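You operate a simulated robot arm through the tools that you are given. There is no shell and no other tool. Be economical: measure what you need, move in short steps, check, and stop when the job is done.

Carry out the task below with a simulated robot arm. There is one attempt and no reset: what you move stays moved.

Task
Scrub the red collar clean and fit it on the silver stub.
Fine: wet the purple block brush in the dish of cleaner and put it back. Set down upright: purple block brush. What is to be rubbed or washed off counts as gone when no trace of it is left.

Only the result counts: the job must be done as asked and must still hold three seconds after the hand-in. Knocking over, shifting, dropping, spilling or breaking anything else fails it.

Robot
A 6-joint arm with a two-finger gripper, on a carriage that runs on a rail from [-1.617, -0.006] to [0.723, 0.003] (x, y) and turns from -3.334 to 2.461 rad about z. Base frame: it is fixed where the carriage stands at the start and does not move with it; the origin is on the floor, on the carriage's upright axis, x ahead of it, y to its left, z up. Units: m, rad, N and s.
Its first joint turns from -2.897 to 2.897 rad. Places, roughly: foot of the silver stub [1.3, -0.7, 0.9]; purple block brush (5x3x7 cm) [0.8, -0.5, 0.9]; white dish of cleaner [0.7, -0.6, 0.9]. Payload 2.54 kg.
Tool frame: the origin (TCP) lies between the finger pads and is the grasp point; the fingertips stand 0.023 m ahead of it; z points along the fingers, y is the line along which they close. The gripper opens to 0.126 m. The gripper's body begins 0.082 m behind the TCP.
Orientation is that of the tool frame in the base frame, as a unit quaternion [x, y, z, w]. With the fingers straight down and closing along the base's y, the tool's x points along the base's -x, its y along +y and its z along -z.

Tools
- The arm moves only by the tool drive_tool. Its argument "moves" is a list of rows, each a list of 3 entries, a list of its own where there are three numbers: the turn, a rotation vector about the base's x, y, z in rad, then the shift along the base's x, y, z in m, then the finger opening in m, from 0 to 0.126. In form: [[[rx, ry, rz], [x, y, z], gripper], ...]. A call has 1 to 12 rows; each row is the pose to reach, as a shift and turn from the pose commanded when the call began. Each row takes 0.2 s and may step no farther than 0.05 m and 0.15 rad from the row before; otherwise, or with a gripper value out of range, the whole call is refused. A pose out of reach is approached as far as the arm can. The call stops where the force on the tool passes 40 N (or 10 N more than at its start, if that is more) or the arm is blocked; 0.2 s more then pass. Each finger halts on what it meets, pressing with about 38 N; the grip force reading is that of the motor and also rises with nothing between the fingers. The clock runs only during rows and for 0.2 s after the last one: add rows that repeat a pose to give the fingers time. It gives the time, the measured TCP pose, the force on the tool (base axes), the opening and the grip force at its end, in the units of the frame above (readings bear some noise), with the torque about the TCP (base axes, N m) and any sound that the robot's microphone picked up.
- Cameras (640 x 400 px; columns grow to the right, rows downward): "scene" is now at [0.028, 0.1235, 1.6327]; the picture's right is [-0.85, -0.52, 0.00], its down [-0.25, 0.41, -0.88] and it looks along [0.46, -0.75, -0.48] (base axes); focal length 280 px, centre (320, 200). "wrist" rides on the gripper at [0.082, 0.014, -0.122] in the tool frame; the picture's right is [-0.17, 0.99, 0.00], its down [-0.79, -0.13, -0.60] and it looks along [-0.59, -0.10, 0.80] (tool axes); focal length 243 px, centre (320, 200). There is no depth. A picture from a camera that has moved, and an enlarged one, comes with that camera's place and axes in the base frame and with its lens.
- grab_frame(camera): a new picture of that camera. It takes no simulated time.
- slide_trunk(by): slides the trunk up (or, below 0, down) by that many m; the arm and the scene camera ride with it, the base frame stays. It gives what a move gives, with no picture.
- drive_base(legs): drives the robot by 1 to 6 legs, each [ahead, left, turn to the left] in m, m and rad, along the robot's own axes; the way and the turn of a leg run together, so that a leg with both is an arc; at most 1.5 m and 3.142 rad a leg. The arm and the cameras ride along, it lands a little off, and it stops where it bumps. It keeps to its track: a leg is cut to what the track allows. It gives what a move gives.
- turn_head(pan, tilt): turns the head with the scene camera to pan (to the left, within 2.094 rad either way) and tilt (down, from -0.506 to 1.204), counted from straight ahead of the robot. It gives what a move gives.
- inspect(camera, box): a new picture of the part [left, top, right, bottom] of that camera's present view, enlarged. It takes no simulated time.
- hand_in(): hands the job in; it is judged then, once.

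Work in short steps. Places have to be worked out from the pictures, the camera data and where the tool is seen: move nearer, look again, correct. Check each grasp and each placing, and mend what went wrong. You have 120 turns and 78 pictures in all, those below and enlarged ones among them. Open the gripper and draw the arm clear of the work before you hand the job in, unless the task says otherwise; then end with one line.

The tools are called after "Call:" by a JSON object that holds its "method" and its "body". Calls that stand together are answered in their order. drive_tool: Moves the arm, as the interface text tells. Its arguments: {"type":"object","properties":{"moves":{"type":"array","items":{"type":"array"}}},"required":["moves"]} The other tools are called the same way: slide_trunk (by) slides the trunk up or down; drive_base (legs) drives the base; turn_head (pan, tilt) turns the head that bears the scene camera; grab_frame (camera) takes a picture; inspect (camera, box) takes an enlarged picture of a part of a camera's view; hand_in () hands the job in.

At the start:

```text
clock: 0.0
position: [0.3016, -0.4184, 1.191]
ee_rot: [-0.001, 1.0, 0.0, 0.0]
wrist_force: [-0.6, 0.2, -0.1]
wrist_torque: [-0.03, 0.01, 0.03]
gripper_width: 0.1258
finger_force: 0.1
trunk travel left (down, up): [-0.425, 0.065]
robot x, y, heading: [-0.0026, -0.002, 0.002]
head pan, tilt: [-1.019, 0.504]
```

scene: 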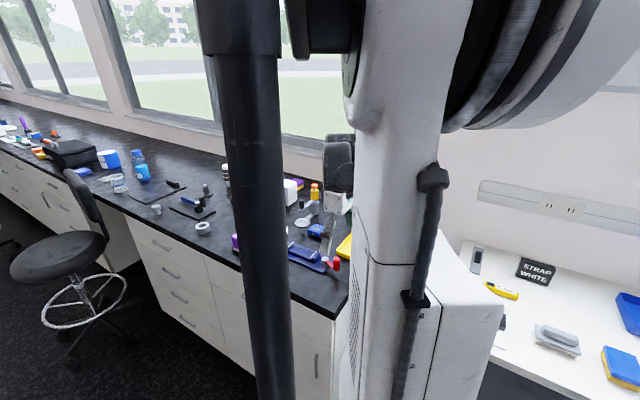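
wrist: 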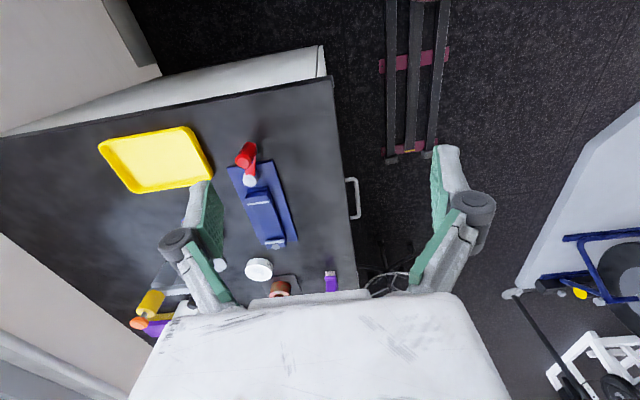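

The wrist view shows the brush (purple), the white dish and a reddish-brown ring beyond them. I enlarge that area and the bench part of the scene view.

Call:
{"method": "inspect", "body": {"camera": "wrist", "box": [220, 230, 380, 330]}}

Call:
{"method": "inspect", "body": {"camera": "scene", "box": [80, 130, 360, 305]}}

```text
4.00 times, centred on (300, 280) of wrist
camera zoom: at [0.221, -0.4052, 1.3122], right [0.17, 0.99, 0.0], down [0.79, -0.13, 0.6], along [0.59, -0.1, -0.8], focal length 970 px, centre (400, -120)
```

zoom: 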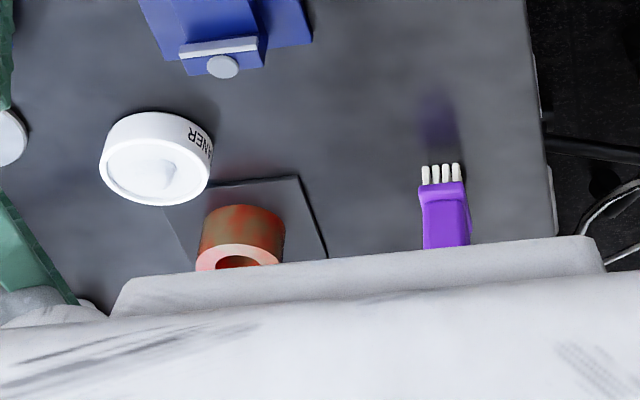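

```text
2.29 times, centred on (220, 218) of scene
camera zoom: at [0.028, 0.1235, 1.6327], right [-0.85, -0.52, 0.0], down [-0.25, 0.41, -0.88], along [0.46, -0.75, -0.48], focal length 640 px, centre (549, 160)
```

zoom: 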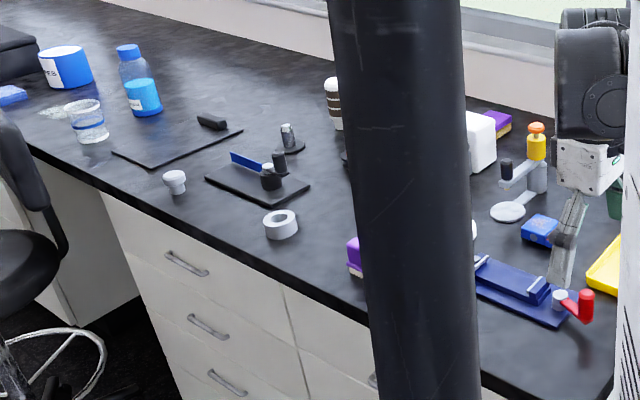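

The collar looks rusty and stands on a tile near [0.8, -0.62]; the brush is bristles-down near [0.76, -0.47]. From x≈0.7 on the rail everything (stub included) is within reach, so I drive there.

Call:
{"method": "drive_base", "body": {"legs": [[0.7, 0, 0]]}}

Call:
{"method": "turn_head", "body": {"pan": -1.2, "tilt": 0.7}}

Call:
{"method": "grab_frame", "body": {"camera": "scene"}}

Call:
{"method": "grab_frame", "body": {"camera": "wrist"}}

```text
clock: 3.9
position: [1.0041, -0.4162, 1.1913]
ee_rot: [0.001, 1.0, 0.0, 0.0]
wrist_force: [0.2, -0.3, 0.3]
wrist_torque: [0.0, 0.01, 0.0]
gripper_width: 0.1258
finger_force: 0.0
trunk travel left (down, up): [-0.425, 0.065]
robot x, y, heading: [0.7027, 0.0028, -0.002]
head pan, tilt: [-1.019, 0.504]
```

```text
clock: 4.6
position: [1.0032, -0.4161, 1.1912]
ee_rot: [0.001, 1.0, 0.0, 0.001]
wrist_force: [0.7, -0.2, -0.9]
wrist_torque: [-0.01, 0.0, 0.02]
gripper_width: 0.1261
finger_force: 0.0
trunk travel left (down, up): [-0.425, 0.065]
robot x, y, heading: [0.7008, 0.0036, -0.001]
head pan, tilt: [-1.201, 0.7]
```

```text
73 pictures are left
camera scene: at [0.7134, 0.1242, 1.6156], right [-0.93, -0.36, 0.0], down [-0.23, 0.6, -0.77], along [0.28, -0.71, -0.64], focal length 280 px, centre (320, 200)
```

scene: 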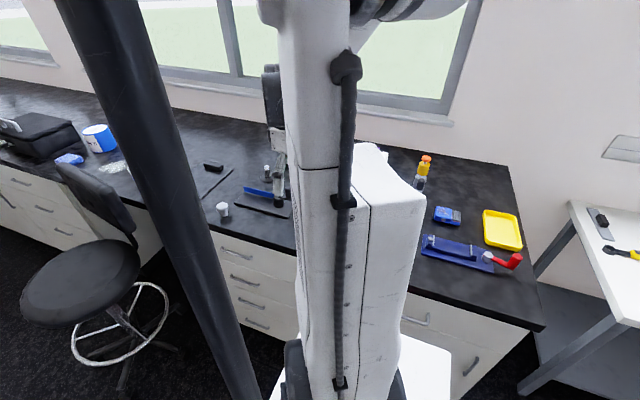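

```text
72 pictures are left
camera wrist: at [0.9223, -0.403, 1.3122], right [0.17, 0.99, 0.0], down [0.79, -0.13, 0.6], along [0.59, -0.1, -0.8], focal length 243 px, centre (320, 200)
```

wrist: 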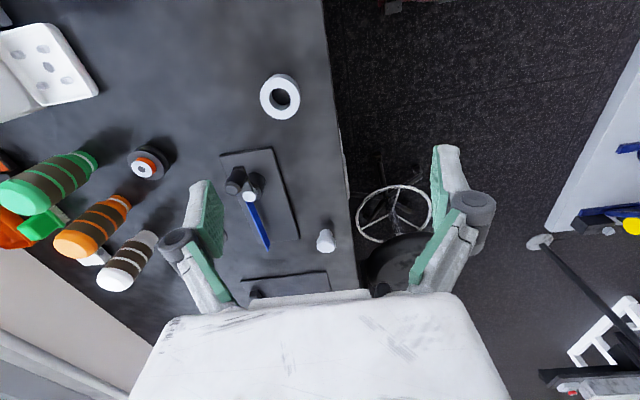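

I'm in place (x≈0.70). The scene camera is blocked by the arm, so I use the wrist camera: moving the tool to about [0.58, -0.55] to look straight at the collar.

Call:
{"method": "drive_tool", "body": {"moves": [[[0, 0, 0], [-0.02, -0.03, 0], 0.126], [[0, 0, 0], [-0.06, -0.06, 0], 0.126], [[0, 0, 0], [-0.1, -0.08, 0], 0.126], [[0, 0, 0], [-0.145, -0.1, 0], 0.126], [[0, 0, 0], [-0.19, -0.11, 0], 0.126], [[0, 0, 0], [-0.235, -0.12, 0], 0.126], [[0, 0, 0], [-0.28, -0.13, 0], 0.126], [[0, 0, 0], [-0.325, -0.135, 0], 0.126], [[0, 0, 0], [-0.37, -0.14, 0], 0.126], [[0, 0, 0], [-0.4, -0.14, 0], 0.126]]}}

Call:
{"method": "grab_frame", "body": {"camera": "wrist"}}

Call:
{"method": "inspect", "body": {"camera": "wrist", "box": [240, 130, 400, 230]}}

Call:
{"method": "grab_frame", "body": {"camera": "scene"}}

```text
clock: 6.8
position: [0.6025, -0.557, 1.1907]
ee_rot: [0.0, 1.0, 0.0, 0.0]
wrist_force: [-0.3, -0.2, -0.2]
wrist_torque: [0.02, -0.01, -0.01]
gripper_width: 0.126
finger_force: 0.1
trunk travel left (down, up): [-0.425, 0.065]
robot x, y, heading: [0.7021, 0.0037, -0.006]
head pan, tilt: [-1.201, 0.7]
```

```text
71 pictures are left
camera wrist: at [0.521, -0.5436, 1.3121], right [0.17, 0.99, 0.0], down [0.79, -0.13, 0.6], along [0.59, -0.1, -0.8], focal length 243 px, centre (320, 200)
```

wrist: 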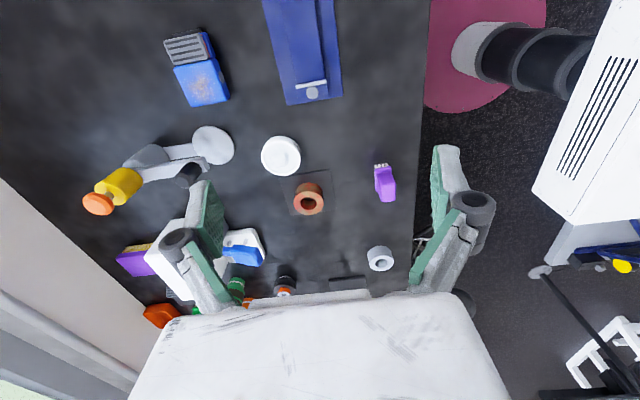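

```text
4.00 times, centred on (320, 180) of wrist
camera zoom: at [0.521, -0.5436, 1.3121], right [0.17, 0.99, 0.0], down [0.79, -0.13, 0.6], along [0.59, -0.1, -0.8], focal length 970 px, centre (320, 280)
```

zoom: 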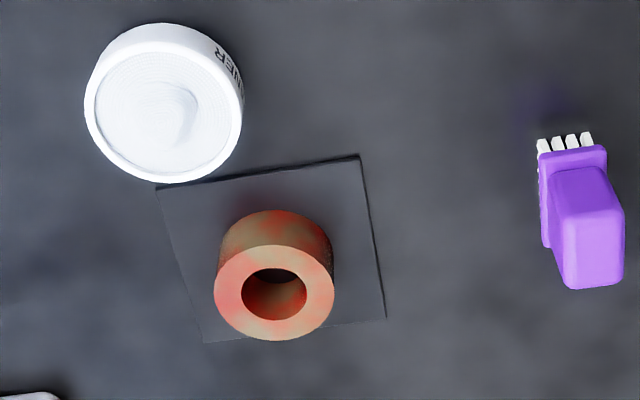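

```text
69 pictures are left
camera scene: at [0.7131, 0.1239, 1.6155], right [-0.93, -0.36, 0.0], down [-0.23, 0.6, -0.76], along [0.28, -0.71, -0.64], focal length 280 px, centre (320, 200)
```

scene: 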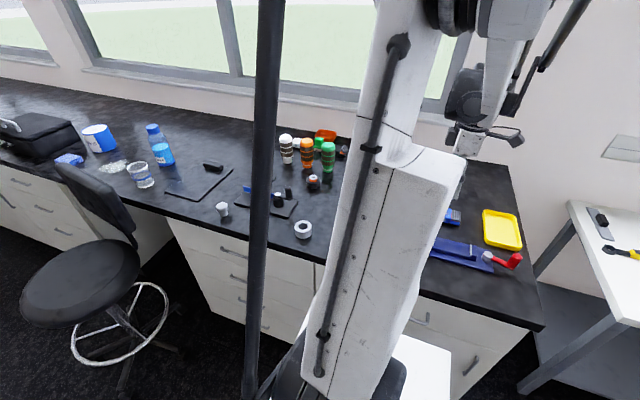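

Collar: a tube about 5.7 cm wide, 3 cm tall, on a thin mat near [0.80, -0.613]; brush near [0.777, -0.467], its 3 cm side along y. I move above the brush at z 1.08 and look again.

Call:
{"method": "drive_tool", "body": {"moves": [[[0, 0, 0], [0.04, 0.02, -0.02], 0.09], [[0, 0, 0], [0.08, 0.04, -0.04], 0.09], [[0, 0, 0], [0.12, 0.06, -0.07], 0.09], [[0, 0, 0], [0.155, 0.08, -0.1], 0.09], [[0, 0, 0], [0.1745, 0.09, -0.11], 0.09]]}}

Call:
{"method": "grab_frame", "body": {"camera": "wrist"}}

```text
refused: row 3 steps farther than a row can; nothing moved
```

```text
68 pictures are left
camera wrist: at [0.521, -0.5436, 1.3121], right [0.17, 0.99, 0.0], down [0.79, -0.13, 0.6], along [0.59, -0.1, -0.8], focal length 243 px, centre (320, 200)
```

wrist: 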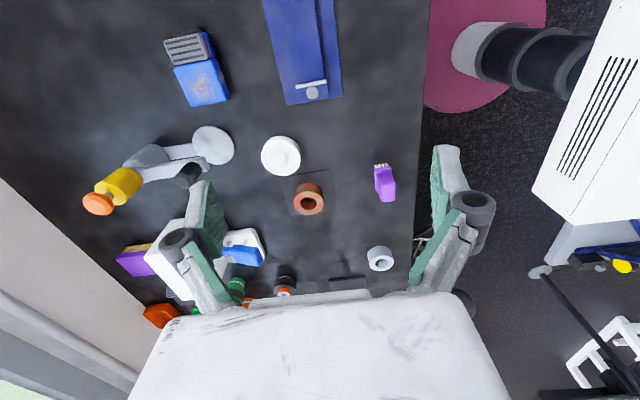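

One step was too long; same move with shorter steps.

Call:
{"method": "drive_tool", "body": {"moves": [[[0, 0, 0], [0.035, 0.018, -0.015], 0.09], [[0, 0, 0], [0.07, 0.036, -0.035], 0.09], [[0, 0, 0], [0.105, 0.054, -0.055], 0.09], [[0, 0, 0], [0.14, 0.072, -0.075], 0.09], [[0, 0, 0], [0.165, 0.085, -0.1], 0.09], [[0, 0, 0], [0.1745, 0.09, -0.11], 0.09]]}}

Call:
{"method": "grab_frame", "body": {"camera": "wrist"}}

```text
clock: 8.2
position: [0.7798, -0.4671, 1.0812]
ee_rot: [0.0, 1.0, 0.0, 0.0]
wrist_force: [0.0, 0.1, 0.2]
wrist_torque: [0.01, 0.04, -0.02]
gripper_width: 0.0902
finger_force: 0.0
trunk travel left (down, up): [-0.425, 0.065]
robot x, y, heading: [0.7005, 0.0064, 0.002]
head pan, tilt: [-1.201, 0.7]
```

```text
67 pictures are left
camera wrist: at [0.6974, -0.4532, 1.202], right [0.17, 0.99, 0.0], down [0.79, -0.13, 0.6], along [0.59, -0.1, -0.8], focal length 243 px, centre (320, 200)
```

wrist: 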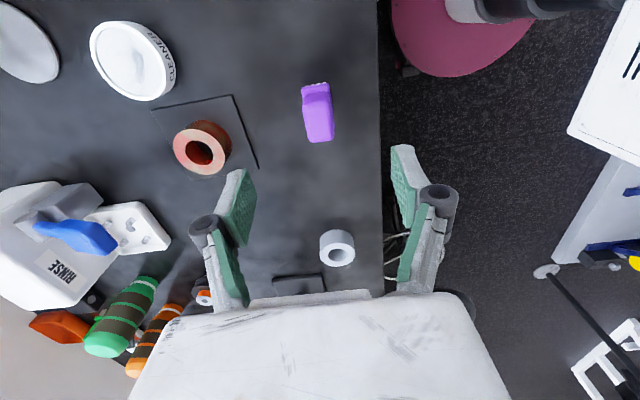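

The brush's top face is at about [0.772, -0.467, 0.97], turned about -0.09 rad. I turn to match, descend with open fingers and close on it.

Call:
{"method": "drive_tool", "body": {"moves": [[[0, 0, -0.09], [-0.006, 0, -0.03], 0.08], [[0, 0, -0.09], [-0.006, 0, -0.07], 0.08], [[0, 0, -0.09], [-0.006, 0, -0.1], 0.08], [[0, 0, -0.09], [-0.006, 0, -0.122], 0.08], [[0, 0, -0.09], [-0.006, 0, -0.122], 0.08]]}}

Call:
{"method": "grab_frame", "body": {"camera": "wrist"}}

```text
clock: 9.4
position: [0.7722, -0.4672, 0.9583]
ee_rot: [0.046, 0.999, 0.0, 0.001]
wrist_force: [0.7, -0.5, -0.1]
wrist_torque: [0.02, -0.02, 0.01]
gripper_width: 0.0798
finger_force: 0.1
trunk travel left (down, up): [-0.425, 0.065]
robot x, y, heading: [0.6959, 0.0022, -0.001]
head pan, tilt: [-1.201, 0.7]
```

```text
66 pictures are left
camera wrist: at [0.6923, -0.4464, 1.0797], right [0.26, 0.97, 0.0], down [0.78, -0.2, 0.6], along [0.58, -0.15, -0.8], focal length 243 px, centre (320, 200)
```

wrist: 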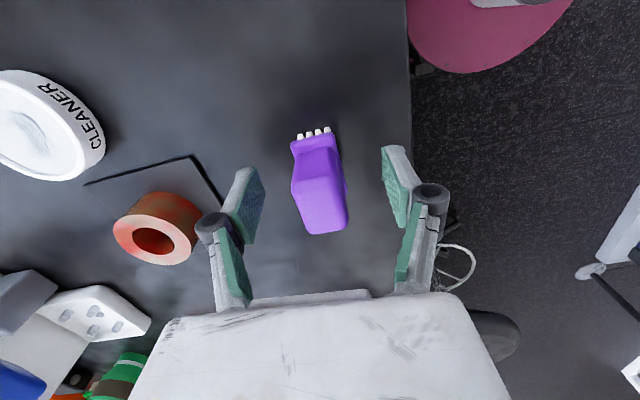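

The brush sits squarely between the fingers; closing.

Call:
{"method": "drive_tool", "body": {"moves": [[[0, 0, -0.04], [0, 0, 0], 0.05], [[0, 0, -0.04], [0, 0, 0], 0.02], [[0, 0, -0.04], [0, 0, 0], 0.01], [[0, 0, -0.04], [0, 0, 0], 0.01], [[0, 0, -0.04], [0, 0, 0], 0.01]]}}

Call:
{"method": "grab_frame", "body": {"camera": "wrist"}}

```text
clock: 10.6
position: [0.772, -0.4666, 0.9595]
ee_rot: [0.066, 0.998, 0.0, 0.0]
wrist_force: [0.1, 0.1, 0.3]
wrist_torque: [-0.01, -0.03, -0.01]
gripper_width: 0.0272
finger_force: 38.3
trunk travel left (down, up): [-0.425, 0.065]
robot x, y, heading: [0.7047, 0.004, -0.001]
head pan, tilt: [-1.201, 0.7]
```

```text
65 pictures are left
camera wrist: at [0.6932, -0.4428, 1.0802], right [0.29, 0.96, 0.0], down [0.77, -0.24, 0.6], along [0.57, -0.18, -0.8], focal length 243 px, centre (320, 200)
```

wrist: 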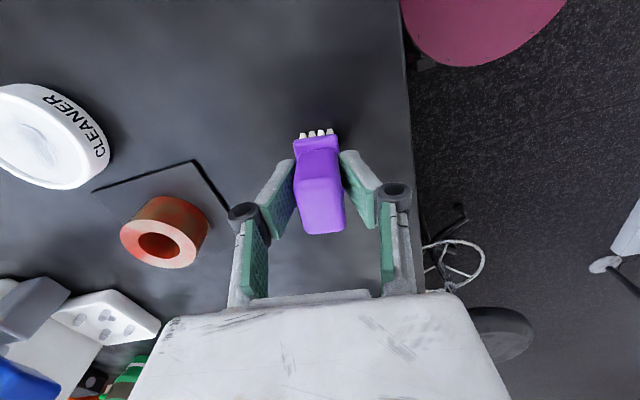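

Brush held (opening 0.0272); its home pose is TCP [0.772, -0.467, 0.9595]. Collar top triangulates to [0.792, -0.61, 0.95]. I lift and move above the dish near [0.70, -0.64], then look.

Call:
{"method": "drive_tool", "body": {"moves": [[[0, 0, 0], [0, 0, 0.03], 0.01], [[0, 0, 0], [0, 0, 0.07], 0.01], [[0, 0, 0], [0, 0, 0.12], 0.01], [[0, 0, 0], [-0.02, -0.044, 0.12], 0.01], [[0, 0, 0], [-0.04, -0.088, 0.12], 0.01], [[0, 0, 0], [-0.06, -0.132, 0.12], 0.01], [[0, 0, 0], [-0.074, -0.173, 0.12], 0.01], [[0, 0, 0], [-0.074, -0.173, 0.12], 0.01]]}}

Call:
{"method": "grab_frame", "body": {"camera": "wrist"}}

```text
clock: 12.4
position: [0.6974, -0.6418, 1.0796]
ee_rot: [0.066, 0.998, 0.0, -0.001]
wrist_force: [-0.9, -0.5, -1.1]
wrist_torque: [0.0, 0.0, -0.01]
gripper_width: 0.0274
finger_force: 37.9
trunk travel left (down, up): [-0.425, 0.065]
robot x, y, heading: [0.7032, 0.0027, -0.001]
head pan, tilt: [-1.201, 0.7]
```

```text
64 pictures are left
camera wrist: at [0.619, -0.6179, 1.1998], right [0.29, 0.96, 0.0], down [0.77, -0.24, 0.6], along [0.57, -0.17, -0.8], focal length 243 px, centre (320, 200)
```

wrist: 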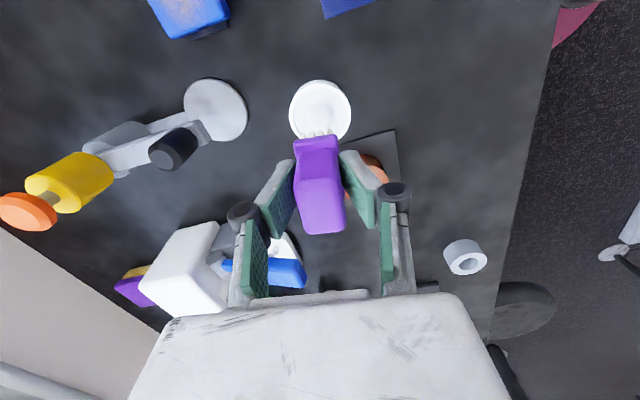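

The dish is centred at about [0.694, -0.639], ~6.5 cm wide. I lower the brush straight in, to bristles about 1.5 cm above bench level first.

Call:
{"method": "drive_tool", "body": {"moves": [[[0, 0, 0], [-0.003, 0.003, -0.04], 0.01], [[0, 0, 0], [-0.003, 0.003, -0.08], 0.01], [[0, 0, 0], [-0.003, 0.003, -0.095], 0.01], [[0, 0, 0], [-0.003, 0.003, -0.105], 0.01], [[0, 0, 0], [-0.003, 0.003, -0.105], 0.01]]}}

Call:
{"method": "grab_frame", "body": {"camera": "wrist"}}

```text
clock: 13.4
position: [0.6962, -0.6359, 0.978]
ee_rot: [0.065, 0.998, 0.0, 0.0]
wrist_force: [0.0, 2.6, 28.4]
wrist_torque: [0.15, -0.02, 0.06]
gripper_width: 0.0273
finger_force: 38.3
trunk travel left (down, up): [-0.425, 0.065]
robot x, y, heading: [0.7011, 0.0028, -0.003]
head pan, tilt: [-1.201, 0.7]
stopped in row 5: the force on the tool passed its limit at 54 N (the readings are from after the stop); the commanded pose is now the measured one
```

```text
63 pictures are left
camera wrist: at [0.6163, -0.6121, 1.0987], right [0.29, 0.96, 0.0], down [0.77, -0.23, 0.6], along [0.57, -0.18, -0.8], focal length 243 px, centre (320, 200)
```

wrist: 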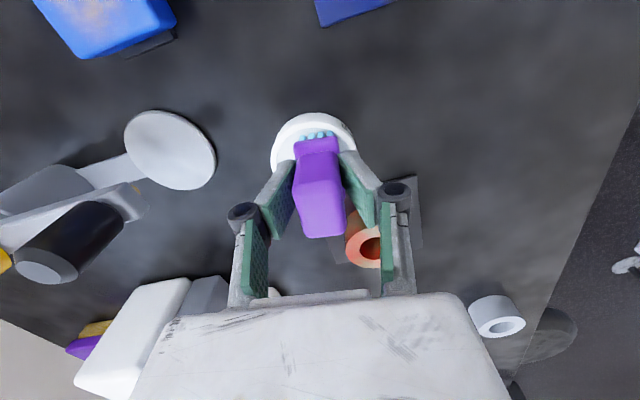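

Contact at z≈0.978, and the bristles have turned cyan, i.e. wet. I lift and check the dish and brush.

Call:
{"method": "drive_tool", "body": {"moves": [[[0, 0, 0], [0, 0, 0.01], 0.01], [[0, 0, 0], [0, 0, 0.05], 0.01], [[0, 0, 0], [0, 0, 0.1], 0.01], [[0, 0, 0], [0, 0, 0.1], 0.01]]}}

Call:
{"method": "inspect", "body": {"camera": "wrist", "box": [240, 60, 416, 170]}}

```text
clock: 14.4
position: [0.6934, -0.6368, 1.0774]
ee_rot: [0.067, 0.998, -0.002, 0.0]
wrist_force: [-0.4, -0.3, -1.1]
wrist_torque: [-0.02, 0.01, 0.02]
gripper_width: 0.0271
finger_force: 37.9
trunk travel left (down, up): [-0.425, 0.065]
robot x, y, heading: [0.6993, -0.0007, -0.003]
head pan, tilt: [-1.201, 0.7]
```

```text
3.64 times, centred on (328, 115) of wrist
camera zoom: at [0.6156, -0.6133, 1.1976], right [0.29, 0.96, 0.0], down [0.77, -0.23, 0.6], along [0.57, -0.18, -0.8], focal length 882 px, centre (291, 509)
```

zoom: 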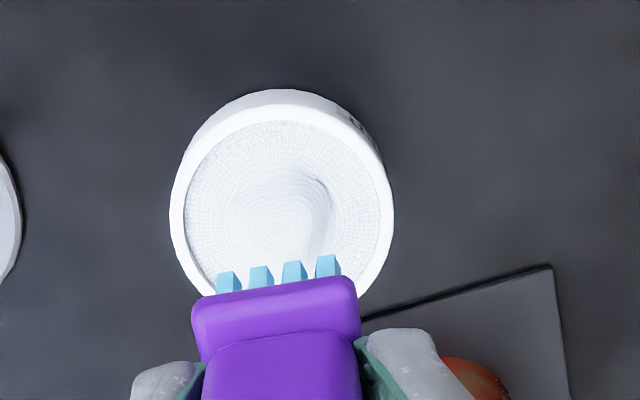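

Dish undisturbed and bristles wet. Now I move above the collar at [0.792, -0.61] and lower in small steps to feel its top.

Call:
{"method": "drive_tool", "body": {"moves": [[[0, 0, 0], [0.04, 0.01, 0], 0.01], [[0, 0, 0], [0.08, 0.02, 0], 0.01], [[0, 0, 0], [0.099, 0.026, -0.01], 0.01], [[0, 0, 0], [0.099, 0.026, -0.05], 0.01], [[0, 0, 0], [0.099, 0.026, -0.065], 0.01], [[0, 0, 0], [0.099, 0.026, -0.068], 0.01], [[0, 0, 0], [0.099, 0.026, -0.071], 0.01], [[0, 0, 0], [0.099, 0.026, -0.074], 0.01]]}}

Call:
{"method": "grab_frame", "body": {"camera": "wrist"}}

```text
clock: 16.2
position: [0.7944, -0.6124, 1.0011]
ee_rot: [0.066, 0.998, -0.001, 0.0]
wrist_force: [0.3, -0.1, -1.3]
wrist_torque: [0.02, -0.04, 0.01]
gripper_width: 0.0275
finger_force: 38.0
trunk travel left (down, up): [-0.425, 0.065]
robot x, y, heading: [0.7024, 0.0019, -0.003]
head pan, tilt: [-1.201, 0.7]
```

```text
61 pictures are left
camera wrist: at [0.7151, -0.5878, 1.1226], right [0.29, 0.96, 0.0], down [0.77, -0.23, 0.6], along [0.57, -0.18, -0.8], focal length 243 px, centre (320, 200)
```

wrist: 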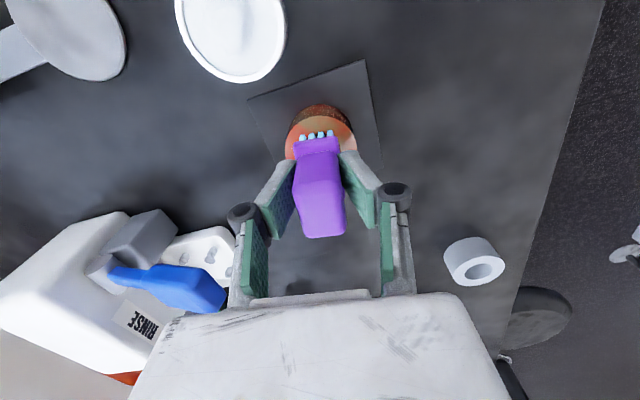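

Brush hovers above the collar's top. Lowering in 2 mm steps until contact.

Call:
{"method": "drive_tool", "body": {"moves": [[[0, 0, 0], [0, 0, -0.002], 0.01], [[0, 0, 0], [0, 0, -0.004], 0.01], [[0, 0, 0], [0, 0, -0.006], 0.01], [[0, 0, 0], [0, 0, -0.008], 0.01], [[0, 0, 0], [0, 0, -0.008], 0.01]]}}

```text
clock: 17.4
position: [0.7932, -0.612, 0.9937]
ee_rot: [0.067, 0.998, -0.001, 0.0]
wrist_force: [0.2, 0.4, -1.2]
wrist_torque: [-0.02, 0.0, -0.04]
gripper_width: 0.0272
finger_force: 38.7
trunk travel left (down, up): [-0.425, 0.065]
robot x, y, heading: [0.6985, 0.0006, -0.005]
head pan, tilt: [-1.201, 0.7]
```

Still free at 0.9937; continuing down.

Call:
{"method": "drive_tool", "body": {"moves": [[[0, 0, 0], [0, 0, -0.002], 0.01], [[0, 0, 0], [0, 0, -0.004], 0.01], [[0, 0, 0], [0, 0, -0.006], 0.01], [[0, 0, 0], [0, 0, -0.006], 0.01]]}}

Call:
{"method": "inspect", "body": {"camera": "wrist", "box": [230, 60, 406, 170]}}

```text
clock: 18.4
position: [0.7956, -0.6118, 0.9902]
ee_rot: [0.065, 0.998, -0.001, 0.0]
wrist_force: [-0.9, 1.6, 25.1]
wrist_torque: [0.19, 0.02, 0.02]
gripper_width: 0.0274
finger_force: 38.5
trunk travel left (down, up): [-0.425, 0.065]
robot x, y, heading: [0.6994, 0.0029, -0.004]
head pan, tilt: [-1.201, 0.7]
stopped in row 4: the force on the tool passed its limit at 42 N (the readings are from after the stop); the commanded pose is now the measured one
```

```text
3.64 times, centred on (318, 115) of wrist
camera zoom: at [0.7151, -0.5872, 1.1108], right [0.29, 0.96, 0.0], down [0.77, -0.23, 0.6], along [0.57, -0.18, -0.8], focal length 882 px, centre (327, 509)
```

zoom: 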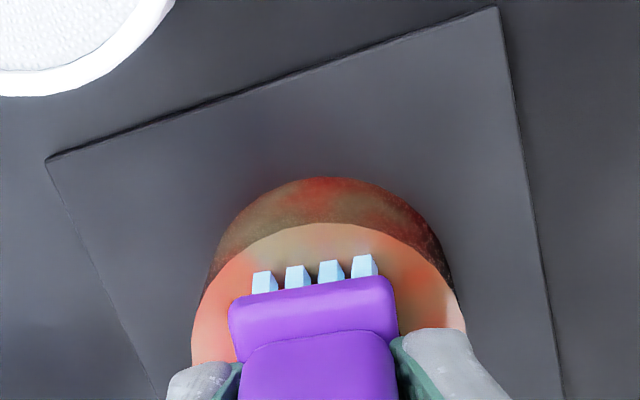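

Contact with the collar's top at TCP z≈0.990 (collar 3 cm tall). I scrub with strokes of ±1.5 cm while keeping light pressure.

Call:
{"method": "drive_tool", "body": {"moves": [[[0, 0, 0], [0, 0, 0.001], 0.01], [[0, 0, 0], [0.012, 0, 0.001], 0.01], [[0, 0, 0], [0, 0.015, 0.001], 0.01], [[0, 0, 0], [-0.012, 0, 0.001], 0.01], [[0, 0, 0], [0, -0.015, 0.001], 0.01], [[0, 0, 0], [0.012, -0.012, 0.001], 0.01], [[0, 0, 0], [0.012, 0.012, 0.001], 0.01], [[0, 0, 0], [-0.012, 0.012, 0.001], 0.01], [[0, 0, 0], [-0.012, -0.012, 0.001], 0.01], [[0, 0, 0], [0, 0, 0.001], 0.01]]}}

Call:
{"method": "inspect", "body": {"camera": "wrist", "box": [230, 60, 406, 170]}}

```text
clock: 20.6
position: [0.7956, -0.6119, 0.9894]
ee_rot: [0.066, 0.998, 0.0, 0.0]
wrist_force: [1.8, 0.7, 3.9]
wrist_torque: [0.1, 0.02, -0.05]
gripper_width: 0.0271
finger_force: 37.6
trunk travel left (down, up): [-0.425, 0.065]
robot x, y, heading: [0.699, 0.002, -0.003]
head pan, tilt: [-1.201, 0.7]
```

```text
3.64 times, centred on (318, 115) of wrist
camera zoom: at [0.7159, -0.5888, 1.1108], right [0.29, 0.96, 0.0], down [0.77, -0.23, 0.6], along [0.57, -0.18, -0.8], focal length 882 px, centre (327, 509)
```

zoom: 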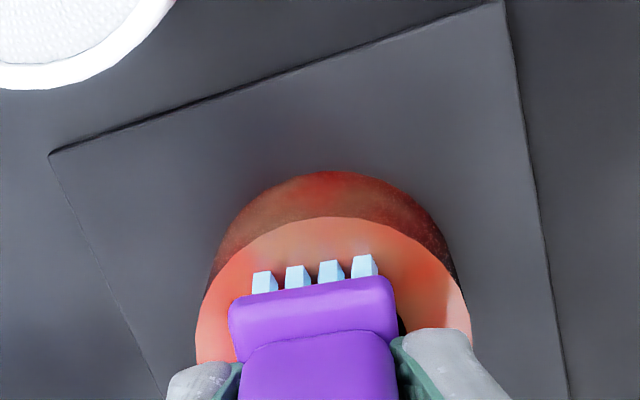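

The grime fades everywhere, sides included, so rubbing the top works. Continuing the same strokes slightly firmer.

Call:
{"method": "drive_tool", "body": {"moves": [[[0, 0, 0], [0.012, 0, -0.001], 0.01], [[0, 0, 0], [-0.012, 0, -0.001], 0.01], [[0, 0, 0], [0.012, 0.008, -0.001], 0.01], [[0, 0, 0], [-0.012, 0.01, -0.001], 0.01], [[0, 0, 0], [0.012, -0.008, -0.001], 0.01], [[0, 0, 0], [-0.012, -0.01, -0.001], 0.01], [[0, 0, 0], [0, 0.015, -0.001], 0.01], [[0, 0, 0], [0, -0.015, -0.001], 0.01], [[0, 0, 0], [0, 0.015, -0.001], 0.01], [[0, 0, 0], [0, -0.015, -0.001], 0.01], [[0, 0, 0], [0, 0.015, -0.001], 0.01], [[0, 0, 0], [0, 0, 0], 0.01]]}}

Call:
{"method": "drive_tool", "body": {"moves": [[[0, 0, 0], [0.012, 0, -0.001], 0.01], [[0, 0, 0], [-0.012, 0, -0.001], 0.01], [[0, 0, 0], [0.012, 0.008, -0.001], 0.01], [[0, 0, 0], [-0.012, 0.01, -0.001], 0.01], [[0, 0, 0], [0.012, -0.008, -0.001], 0.01], [[0, 0, 0], [-0.012, -0.01, -0.001], 0.01], [[0, 0, 0], [0, 0.015, -0.001], 0.01], [[0, 0, 0], [0, -0.015, -0.001], 0.01], [[0, 0, 0], [0, 0.015, -0.001], 0.01], [[0, 0, 0], [0, -0.015, -0.001], 0.01], [[0, 0, 0], [0, 0.015, -0.001], 0.01], [[0, 0, 0], [0, 0, 0], 0.01]]}}

Call:
{"method": "inspect", "body": {"camera": "wrist", "box": [230, 60, 406, 170]}}

```text
clock: 22.1
position: [0.7846, -0.6197, 0.9901]
ee_rot: [0.066, 0.998, -0.002, 0.001]
wrist_force: [-3.1, 1.5, 18.6]
wrist_torque: [0.22, 0.19, 0.07]
gripper_width: 0.0274
finger_force: 37.9
trunk travel left (down, up): [-0.425, 0.065]
robot x, y, heading: [0.7049, 0.0037, 0.0]
head pan, tilt: [-1.201, 0.7]
stopped in row 7: the force on the tool passed its limit at 45 N (the readings are from after the stop); the commanded pose is now the measured one
```

```text
clock: 22.9
position: [0.7839, -0.6168, 0.9904]
ee_rot: [0.067, 0.998, -0.003, -0.001]
wrist_force: [-1.9, 2.9, 21.3]
wrist_torque: [0.23, 0.03, -0.09]
gripper_width: 0.0273
finger_force: 37.9
trunk travel left (down, up): [-0.425, 0.065]
robot x, y, heading: [0.7017, -0.0003, -0.001]
head pan, tilt: [-1.201, 0.7]
stopped in row 3: the force on the tool passed its limit at 42 N (the readings are from after the stop); the commanded pose is now the measured one
```

```text
3.64 times, centred on (318, 115) of wrist
camera zoom: at [0.7042, -0.5908, 1.1105], right [0.3, 0.95, -0.01], down [0.77, -0.23, 0.6], along [0.57, -0.18, -0.8], focal length 882 px, centre (327, 509)
```

zoom: 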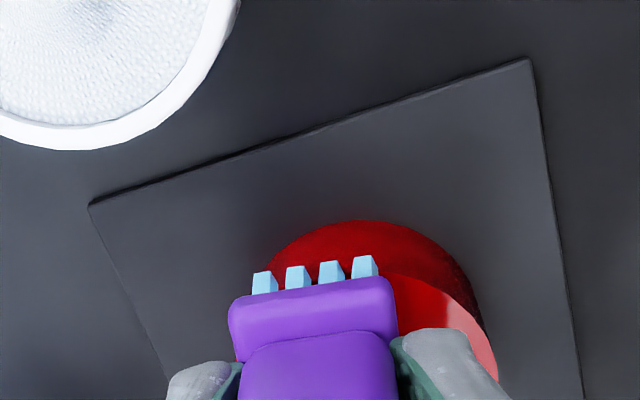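

Almost all red now. A few more lighter strokes around the centre for safety, then lift and inspect.

Call:
{"method": "drive_tool", "body": {"moves": [[[0, 0, 0], [0.009, 0.005, 0.001], 0.01], [[0, 0, 0], [0.02, 0.005, 0.001], 0.01], [[0, 0, 0], [0, 0.005, 0.001], 0.01], [[0, 0, 0], [0.009, 0.018, 0.001], 0.01], [[0, 0, 0], [0.009, -0.008, 0.001], 0.01], [[0, 0, 0], [0.02, 0.012, 0.001], 0.01], [[0, 0, 0], [0, -0.005, 0.001], 0.01], [[0, 0, 0], [0.009, 0.005, 0.001], 0.01], [[0, 0, 0], [0.009, 0.005, 0.02], 0.01], [[0, 0, 0], [-0.011, 0.035, 0.05], 0.01], [[0, 0, 0], [-0.031, 0.07, 0.08], 0.01], [[0, 0, 0], [-0.036, 0.1, 0.1], 0.01]]}}

Call:
{"method": "grab_frame", "body": {"camera": "wrist"}}

```text
refused: row 11 steps farther than a row can; nothing moved
```

```text
57 pictures are left
camera wrist: at [0.7042, -0.5908, 1.1105], right [0.3, 0.95, -0.01], down [0.77, -0.23, 0.6], along [0.57, -0.18, -0.8], focal length 243 px, centre (320, 200)
```

wrist: 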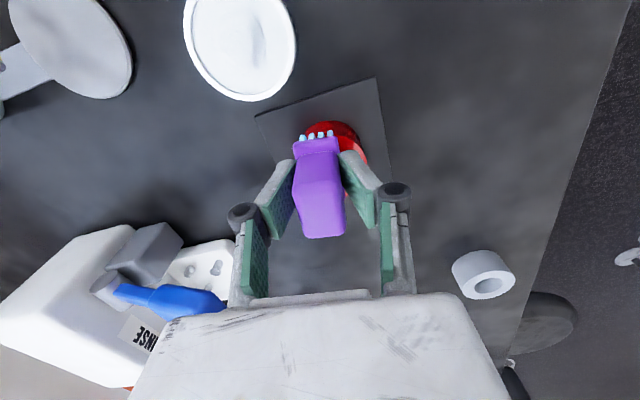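

The exit step was too long; same strokes, with a straight lift at the end.

Call:
{"method": "drive_tool", "body": {"moves": [[[0, 0, 0], [0.009, 0.005, 0.001], 0.01], [[0, 0, 0], [0.02, 0.005, 0.001], 0.01], [[0, 0, 0], [0, 0.005, 0.001], 0.01], [[0, 0, 0], [0.009, 0.018, 0.001], 0.01], [[0, 0, 0], [0.009, -0.008, 0.001], 0.01], [[0, 0, 0], [0.02, 0.012, 0.001], 0.01], [[0, 0, 0], [0, -0.005, 0.001], 0.01], [[0, 0, 0], [0.009, 0.005, 0.001], 0.01], [[0, 0, 0], [0.009, 0.005, 0.02], 0.01], [[0, 0, 0], [0.0, 0.025, 0.06], 0.01], [[0, 0, 0], [-0.01, 0.065, 0.08], 0.01], [[0, 0, 0], [-0.012, 0.11, 0.09], 0.01]]}}

Call:
{"method": "grab_frame", "body": {"camera": "wrist"}}

```text
clock: 25.5
position: [0.7718, -0.5038, 1.0779]
ee_rot: [0.067, 0.998, -0.004, 0.0]
wrist_force: [0.1, -0.5, -0.5]
wrist_torque: [-0.01, 0.01, 0.02]
gripper_width: 0.0272
finger_force: 38.4
trunk travel left (down, up): [-0.425, 0.065]
robot x, y, heading: [0.7043, 0.0022, -0.001]
head pan, tilt: [-1.201, 0.7]
```

```text
56 pictures are left
camera wrist: at [0.6924, -0.48, 1.2001], right [0.3, 0.96, -0.01], down [0.77, -0.23, 0.6], along [0.57, -0.18, -0.8], focal length 243 px, centre (320, 200)
```

wrist: 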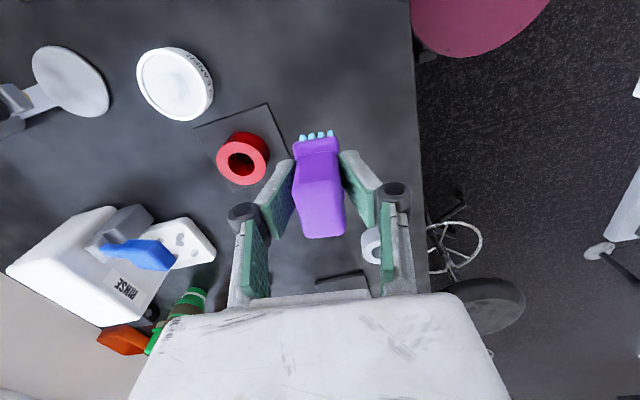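

Call:
{"method": "inspect", "body": {"camera": "wrist", "box": [200, 110, 296, 170]}}

```text
6.67 times, centred on (248, 140) of wrist
camera zoom: at [0.6924, -0.48, 1.2001], right [0.3, 0.96, -0.01], down [0.77, -0.23, 0.6], along [0.57, -0.18, -0.8], focal length 1618 px, centre (800, 600)
```

zoom: 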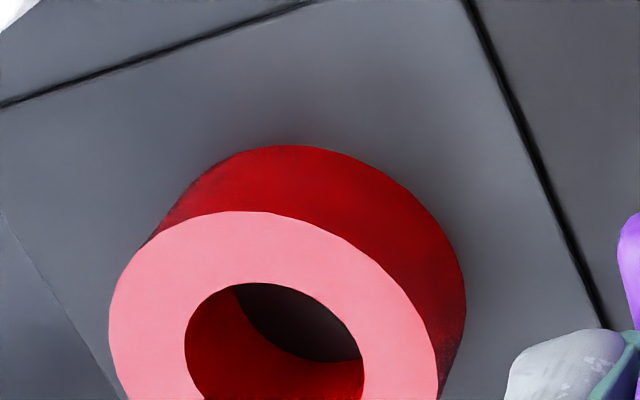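

It looks clean; for certainty about faint shading at the sides I give it one more short scrub.

Call:
{"method": "drive_tool", "body": {"moves": [[[0, 0, 0], [0.01, -0.045, 0], 0.01], [[0, 0, 0], [0.018, -0.09, 0], 0.01], [[0, 0, 0], [0.021, -0.105, -0.04], 0.01], [[0, 0, 0], [0.021, -0.105, -0.08], 0.01], [[0, 0, 0], [0.021, -0.105, -0.09], 0.01], [[0, 0, 0], [0.033, -0.105, -0.09], 0.01], [[0, 0, 0], [0.009, -0.105, -0.09], 0.01], [[0, 0, 0], [0.021, -0.09, -0.09], 0.01], [[0, 0, 0], [0.021, -0.12, -0.09], 0.01], [[0, 0, 0], [0.033, -0.095, -0.09], 0.01], [[0, 0, 0], [0.009, -0.115, -0.09], 0.01], [[0, 0, 0], [0.021, -0.105, -0.09], 0.01]]}}

Call:
{"method": "drive_tool", "body": {"moves": [[[0, 0, 0], [0.012, 0, 0], 0.01], [[0, 0, 0], [-0.012, 0, 0], 0.01], [[0, 0, 0], [0, 0.015, 0], 0.01], [[0, 0, 0], [0, -0.015, 0], 0.01], [[0, 0, 0], [0, 0, 0], 0.01], [[0, 0, 0], [0, 0, 0.03], 0.01], [[0, 0, 0], [-0.01, 0.02, 0.07], 0.01], [[0, 0, 0], [-0.014, 0.06, 0.09], 0.01], [[0, 0, 0], [-0.018, 0.1, 0.09], 0.01], [[0, 0, 0], [-0.021, 0.145, 0.09], 0.01], [[0, 0, 0], [-0.021, 0.145, 0.09], 0.01]]}}

Call:
{"method": "inspect", "body": {"camera": "wrist", "box": [160, 100, 320, 200]}}

```text
clock: 28.1
position: [0.7937, -0.6112, 0.99]
ee_rot: [0.067, 0.998, -0.003, 0.0]
wrist_force: [0.8, 0.3, 14.9]
wrist_torque: [0.04, -0.05, -0.09]
gripper_width: 0.0271
finger_force: 38.1
trunk travel left (down, up): [-0.425, 0.065]
robot x, y, heading: [0.7025, 0.0028, 0.0]
head pan, tilt: [-1.201, 0.7]
```

```text
clock: 30.5
position: [0.7716, -0.4658, 1.0817]
ee_rot: [0.067, 0.998, -0.004, 0.0]
wrist_force: [-0.4, 0.8, -0.8]
wrist_torque: [-0.09, -0.01, 0.03]
gripper_width: 0.027
finger_force: 38.6
trunk travel left (down, up): [-0.425, 0.065]
robot x, y, heading: [0.7016, 0.0043, -0.0]
head pan, tilt: [-1.201, 0.7]
```

```text
4.00 times, centred on (240, 150) of wrist
camera zoom: at [0.693, -0.4411, 1.2013], right [0.3, 0.96, -0.01], down [0.77, -0.23, 0.6], along [0.57, -0.18, -0.8], focal length 970 px, centre (640, 400)
```

zoom: 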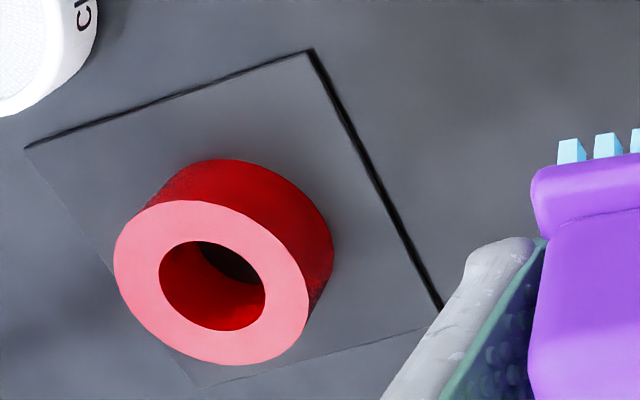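

Clean. The brush is back over its home spot; I lower it there gently.

Call:
{"method": "drive_tool", "body": {"moves": [[[0, 0, 0], [0, -0.001, -0.04], 0.01], [[0, 0, 0], [0, -0.001, -0.08], 0.01], [[0, 0, 0], [0, -0.001, -0.105], 0.01], [[0, 0, 0], [0, -0.001, -0.114], 0.01], [[0, 0, 0], [0, -0.001, -0.118], 0.01], [[0, 0, 0], [0, -0.001, -0.12], 0.01], [[0, 0, 0], [0, -0.001, -0.12], 0.01]]}}

```text
clock: 32.1
position: [0.7715, -0.468, 0.9587]
ee_rot: [0.068, 0.998, -0.004, 0.0]
wrist_force: [0.6, -0.4, -0.3]
wrist_torque: [0.0, 0.02, 0.0]
gripper_width: 0.0273
finger_force: 38.4
trunk travel left (down, up): [-0.425, 0.065]
robot x, y, heading: [0.7037, 0.0009, 0.0]
head pan, tilt: [-1.201, 0.7]
```

No contact yet; lowering by single millimetres.

Call:
{"method": "drive_tool", "body": {"moves": [[[0, 0, 0], [0, 0, -0.001], 0.01], [[0, 0, 0], [0, 0, -0.002], 0.01], [[0, 0, 0], [0, 0, -0.002], 0.01]]}}

```text
clock: 32.9
position: [0.7715, -0.4693, 0.9572]
ee_rot: [0.067, 0.998, -0.004, 0.0]
wrist_force: [0.4, 1.3, -1.4]
wrist_torque: [0.0, 0.0, 0.01]
gripper_width: 0.027
finger_force: 38.1
trunk travel left (down, up): [-0.425, 0.065]
robot x, y, heading: [0.7023, 0.0045, 0.001]
head pan, tilt: [-1.201, 0.7]
```

Call:
{"method": "drive_tool", "body": {"moves": [[[0, 0, 0], [0, 0.001, -0.001], 0.01], [[0, 0, 0], [0, 0.001, -0.002], 0.01], [[0, 0, 0], [0, 0.001, -0.003], 0.01], [[0, 0, 0], [0, 0.001, -0.003], 0.01]]}}

Call:
{"method": "grab_frame", "body": {"camera": "wrist"}}

```text
clock: 33.7
position: [0.7716, -0.4662, 0.9553]
ee_rot: [0.067, 0.998, -0.004, 0.0]
wrist_force: [0.9, -1.8, 33.5]
wrist_torque: [0.14, -0.14, -0.03]
gripper_width: 0.0275
finger_force: 38.0
trunk travel left (down, up): [-0.425, 0.065]
robot x, y, heading: [0.702, 0.0046, -0.003]
head pan, tilt: [-1.201, 0.7]
stopped in row 4: the force on the tool passed its limit at 43 N (the readings are from after the stop); the commanded pose is now the measured one
```

```text
53 pictures are left
camera wrist: at [0.6929, -0.4414, 1.0764], right [0.3, 0.96, -0.01], down [0.77, -0.23, 0.6], along [0.57, -0.18, -0.8], focal length 243 px, centre (320, 200)
```

wrist: 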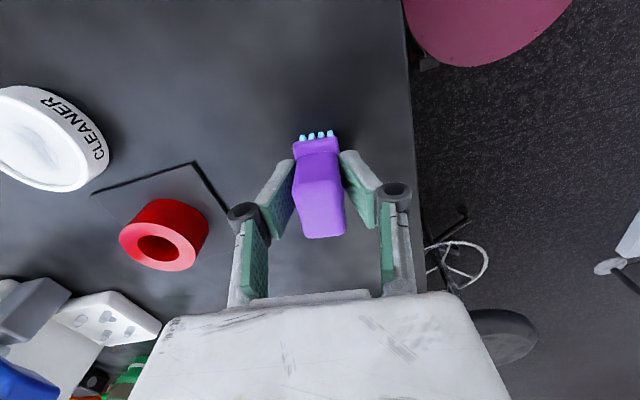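

The brush stands on the bench. I relieve the pressure slightly, open, then rise straight up.

Call:
{"method": "drive_tool", "body": {"moves": [[[0, 0, 0], [0, 0, 0.001], 0.01], [[0, 0, 0], [0, 0, 0.001], 0.035], [[0, 0, 0], [0, 0, 0.001], 0.06], [[0, 0, 0], [0, 0, 0.001], 0.08], [[0, 0, 0], [0, 0, 0.001], 0.08], [[0, 0, 0], [0, 0, 0.04], 0.08], [[0, 0, 0], [0, 0, 0.08], 0.08], [[0, 0, 0], [0, 0, 0.12], 0.08], [[0, 0, 0], [0, 0, 0.12], 0.08]]}}

Call:
{"method": "grab_frame", "body": {"camera": "wrist"}}

```text
clock: 35.7
position: [0.7713, -0.4664, 1.0746]
ee_rot: [0.066, 0.998, -0.005, -0.001]
wrist_force: [-0.2, 0.0, -0.3]
wrist_torque: [-0.05, -0.02, 0.05]
gripper_width: 0.08
finger_force: 0.0
trunk travel left (down, up): [-0.425, 0.065]
robot x, y, heading: [0.7006, 0.0067, 0.004]
head pan, tilt: [-1.201, 0.7]
```

```text
52 pictures are left
camera wrist: at [0.6918, -0.4411, 1.1958], right [0.3, 0.96, -0.01], down [0.77, -0.23, 0.6], along [0.57, -0.18, -0.8], focal length 243 px, centre (320, 200)
```

wrist: 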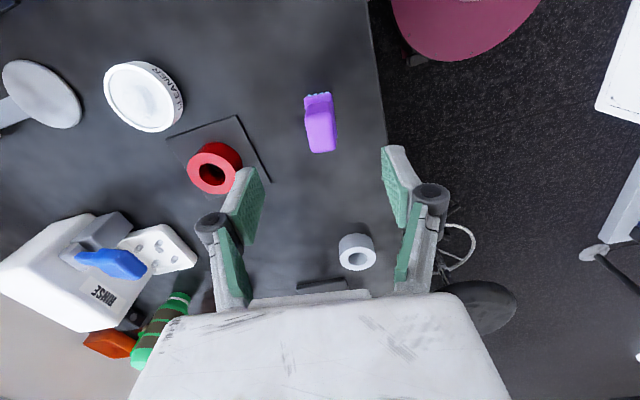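

Brush stands upright in place. Next I look at the stub: move to about [1.07, -0.66, 1.20].

Call:
{"method": "drive_tool", "body": {"moves": [[[0, 0, 0.03], [0.01, -0.01, 0.045], 0.1], [[0, 0, 0.06], [0.03, -0.02, 0.085], 0.126], [[0, 0, 0.1], [0.06, -0.04, 0.12], 0.126], [[0, 0, 0.133], [0.1, -0.065, 0.125], 0.126], [[0, 0, 0.133], [0.14, -0.09, 0.125], 0.126], [[0, 0, 0.133], [0.18, -0.115, 0.125], 0.126], [[0, 0, 0.133], [0.22, -0.14, 0.125], 0.126], [[0, 0, 0.133], [0.26, -0.165, 0.125], 0.126], [[0, 0, 0.133], [0.3, -0.19, 0.125], 0.126], [[0, 0, 0.133], [0.3, -0.19, 0.125], 0.126]]}}

Call:
{"method": "grab_frame", "body": {"camera": "wrist"}}

```text
refused: row 3 steps farther than a row can; nothing moved
```

```text
51 pictures are left
camera wrist: at [0.6918, -0.4411, 1.1958], right [0.3, 0.96, -0.01], down [0.77, -0.23, 0.6], along [0.57, -0.18, -0.8], focal length 243 px, centre (320, 200)
```

wrist: 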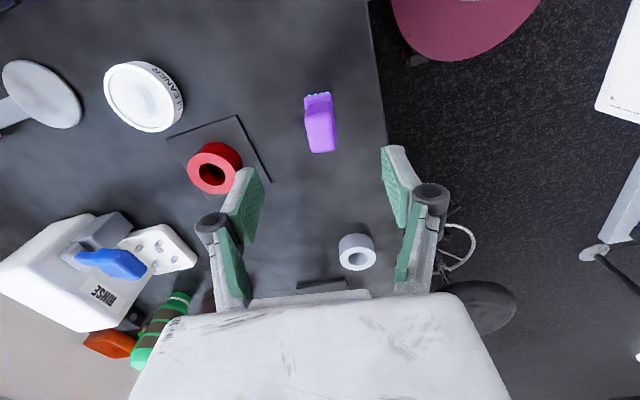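

Shorter steps this time.

Call:
{"method": "drive_tool", "body": {"moves": [[[0, 0, 0.03], [0.01, -0.01, 0.04], 0.1], [[0, 0, 0.06], [0.03, -0.02, 0.08], 0.126], [[0, 0, 0.1], [0.06, -0.04, 0.11], 0.126], [[0, 0, 0.133], [0.1, -0.065, 0.12], 0.126], [[0, 0, 0.133], [0.14, -0.09, 0.125], 0.126], [[0, 0, 0.133], [0.18, -0.115, 0.125], 0.126], [[0, 0, 0.133], [0.22, -0.14, 0.125], 0.126], [[0, 0, 0.133], [0.26, -0.165, 0.125], 0.126], [[0, 0, 0.133], [0.3, -0.19, 0.125], 0.126], [[0, 0, 0.133], [0.3, -0.19, 0.125], 0.126]]}}

Call:
{"method": "grab_frame", "body": {"camera": "wrist"}}

```text
clock: 37.9
position: [1.0707, -0.6575, 1.1995]
ee_rot: [0.001, 1.0, -0.004, 0.0]
wrist_force: [-0.2, -1.3, -1.7]
wrist_torque: [0.01, 0.04, 0.0]
gripper_width: 0.1261
finger_force: 0.2
trunk travel left (down, up): [-0.425, 0.065]
robot x, y, heading: [0.701, 0.0041, -0.003]
head pan, tilt: [-1.201, 0.7]
```

```text
50 pictures are left
camera wrist: at [0.9903, -0.6441, 1.3205], right [0.17, 0.99, -0.01], down [0.79, -0.13, 0.6], along [0.59, -0.11, -0.8], focal length 243 px, centre (320, 200)
```

wrist: 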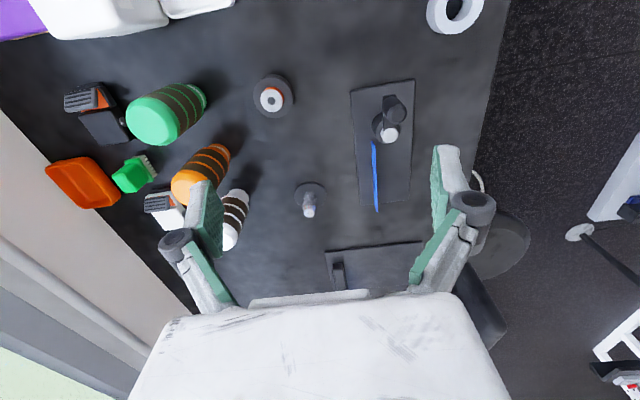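

The silver stub on its dark foot is just left of image centre. Enlarging it.

Call:
{"method": "inspect", "body": {"camera": "wrist", "box": [256, 150, 384, 230]}}

```text
5.00 times, centred on (320, 190) of wrist
camera zoom: at [0.9903, -0.6441, 1.3205], right [0.17, 0.99, -0.01], down [0.79, -0.13, 0.6], along [0.59, -0.11, -0.8], focal length 1213 px, centre (320, 250)
```

zoom: 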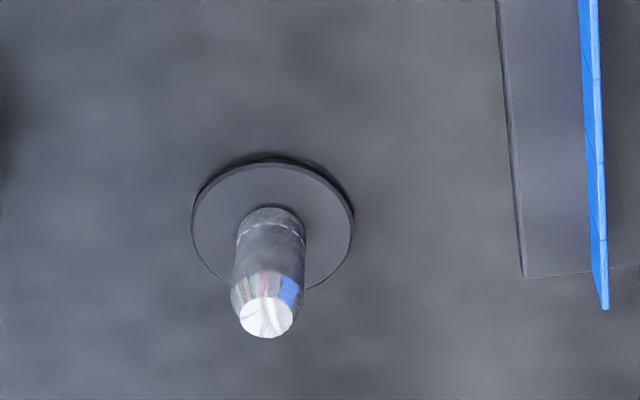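

Stub triangulates to axis [1.274, -0.715], top z≈0.974, ~2.7 cm thick (collar bore ~3.1 cm). Going back over the collar for the grasp.

Call:
{"method": "drive_tool", "body": {"moves": [[[0, 0.004, 0], [-0.045, 0.01, 0], 0.1], [[0, 0.008, 0], [-0.09, 0.02, 0], 0.1], [[0, 0.008, 0], [-0.135, 0.03, 0], 0.1], [[0, 0.008, 0], [-0.18, 0.04, -0.015], 0.1], [[0, 0.008, 0], [-0.22, 0.044, -0.04], 0.1], [[0, 0.008, 0], [-0.255, 0.046, -0.07], 0.1], [[0, 0.008, 0], [-0.28, 0.0475, -0.1], 0.1], [[0, 0.008, 0], [-0.28, 0.0475, -0.1], 0.1]]}}

Call:
{"method": "grab_frame", "body": {"camera": "wrist"}}

```text
clock: 39.7
position: [0.7894, -0.61, 1.0999]
ee_rot: [0.0, 1.0, -0.004, -0.005]
wrist_force: [-0.4, -0.5, 0.3]
wrist_torque: [-0.01, -0.01, -0.02]
gripper_width: 0.0998
finger_force: 0.0
trunk travel left (down, up): [-0.425, 0.065]
robot x, y, heading: [0.7062, 0.0025, -0.001]
head pan, tilt: [-1.201, 0.7]
```

```text
48 pictures are left
camera wrist: at [0.7099, -0.5957, 1.221], right [0.17, 0.99, -0.01], down [0.8, -0.13, 0.59], along [0.58, -0.11, -0.81], focal length 243 px, centre (320, 200)
```

wrist: 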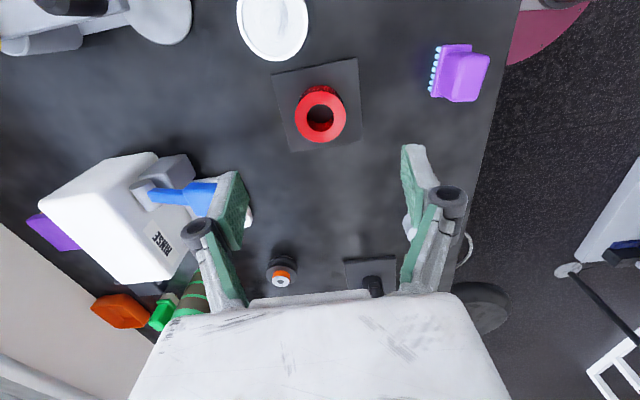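

Collar top centre at about [0.793, -0.612]. I correct the small tilt and descend around it to z 0.945 with the fingers open, then look.

Call:
{"method": "drive_tool", "body": {"moves": [[[0.008, -0.01, 0], [0.0035, -0.0015, -0.04], 0.1], [[0.008, -0.01, 0], [0.0035, -0.0015, -0.08], 0.1], [[0.008, -0.01, 0], [0.0035, -0.0015, -0.12], 0.1], [[0.008, -0.01, 0], [0.0035, -0.0015, -0.145], 0.1], [[0.008, -0.01, 0], [0.0035, -0.0015, -0.155], 0.1], [[0.008, -0.01, 0], [0.0035, -0.0015, -0.155], 0.1]]}}

Call:
{"method": "grab_frame", "body": {"camera": "wrist"}}

```text
clock: 41.1
position: [0.7941, -0.6114, 0.9457]
ee_rot: [0.001, 1.0, 0.0, 0.001]
wrist_force: [-0.4, 0.4, -0.1]
wrist_torque: [0.01, 0.01, -0.03]
gripper_width: 0.0998
finger_force: 0.2
trunk travel left (down, up): [-0.425, 0.065]
robot x, y, heading: [0.7042, 0.0044, -0.005]
head pan, tilt: [-1.201, 0.7]
```

```text
47 pictures are left
camera wrist: at [0.7138, -0.5977, 1.0656], right [0.17, 0.99, 0.0], down [0.79, -0.13, 0.6], along [0.59, -0.1, -0.8], focal length 243 px, centre (320, 200)
```

wrist: 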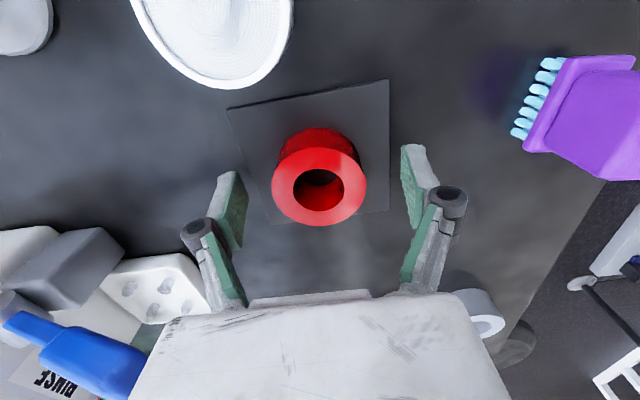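

Well centred; the collar top is about level with the TCP. I lower 5 mm more for grip depth and close.

Call:
{"method": "drive_tool", "body": {"moves": [[[0, 0, 0], [0, 0, -0.003], 0.09], [[0, 0, 0], [0, 0, -0.005], 0.08], [[0, 0, 0], [0, 0, -0.005], 0.06], [[0, 0, 0], [0, 0, -0.005], 0.045], [[0, 0, 0], [0, 0, -0.005], 0.045], [[0, 0, 0], [0, 0, -0.005], 0.045]]}}

Call:
{"method": "grab_frame", "body": {"camera": "wrist"}}

```text
clock: 42.5
position: [0.7959, -0.6114, 0.9396]
ee_rot: [0.0, 1.0, 0.0, 0.001]
wrist_force: [0.1, -0.4, 0.1]
wrist_torque: [-0.02, -0.01, 0.01]
gripper_width: 0.0573
finger_force: 37.8
trunk travel left (down, up): [-0.425, 0.065]
robot x, y, heading: [0.7031, 0.0016, -0.003]
head pan, tilt: [-1.201, 0.7]
```

```text
46 pictures are left
camera wrist: at [0.7137, -0.5982, 1.0606], right [0.17, 0.99, 0.0], down [0.79, -0.13, 0.6], along [0.59, -0.1, -0.8], focal length 243 px, centre (320, 200)
```

wrist: 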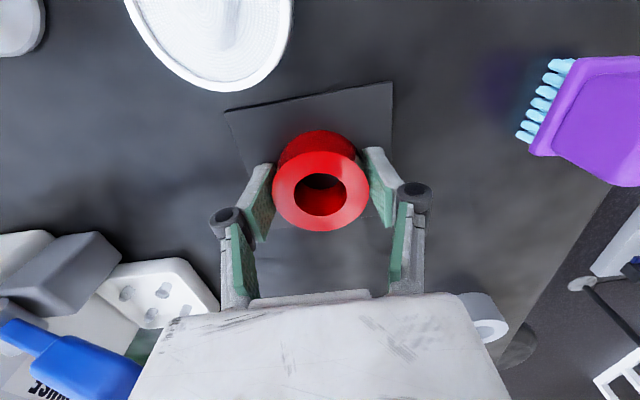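

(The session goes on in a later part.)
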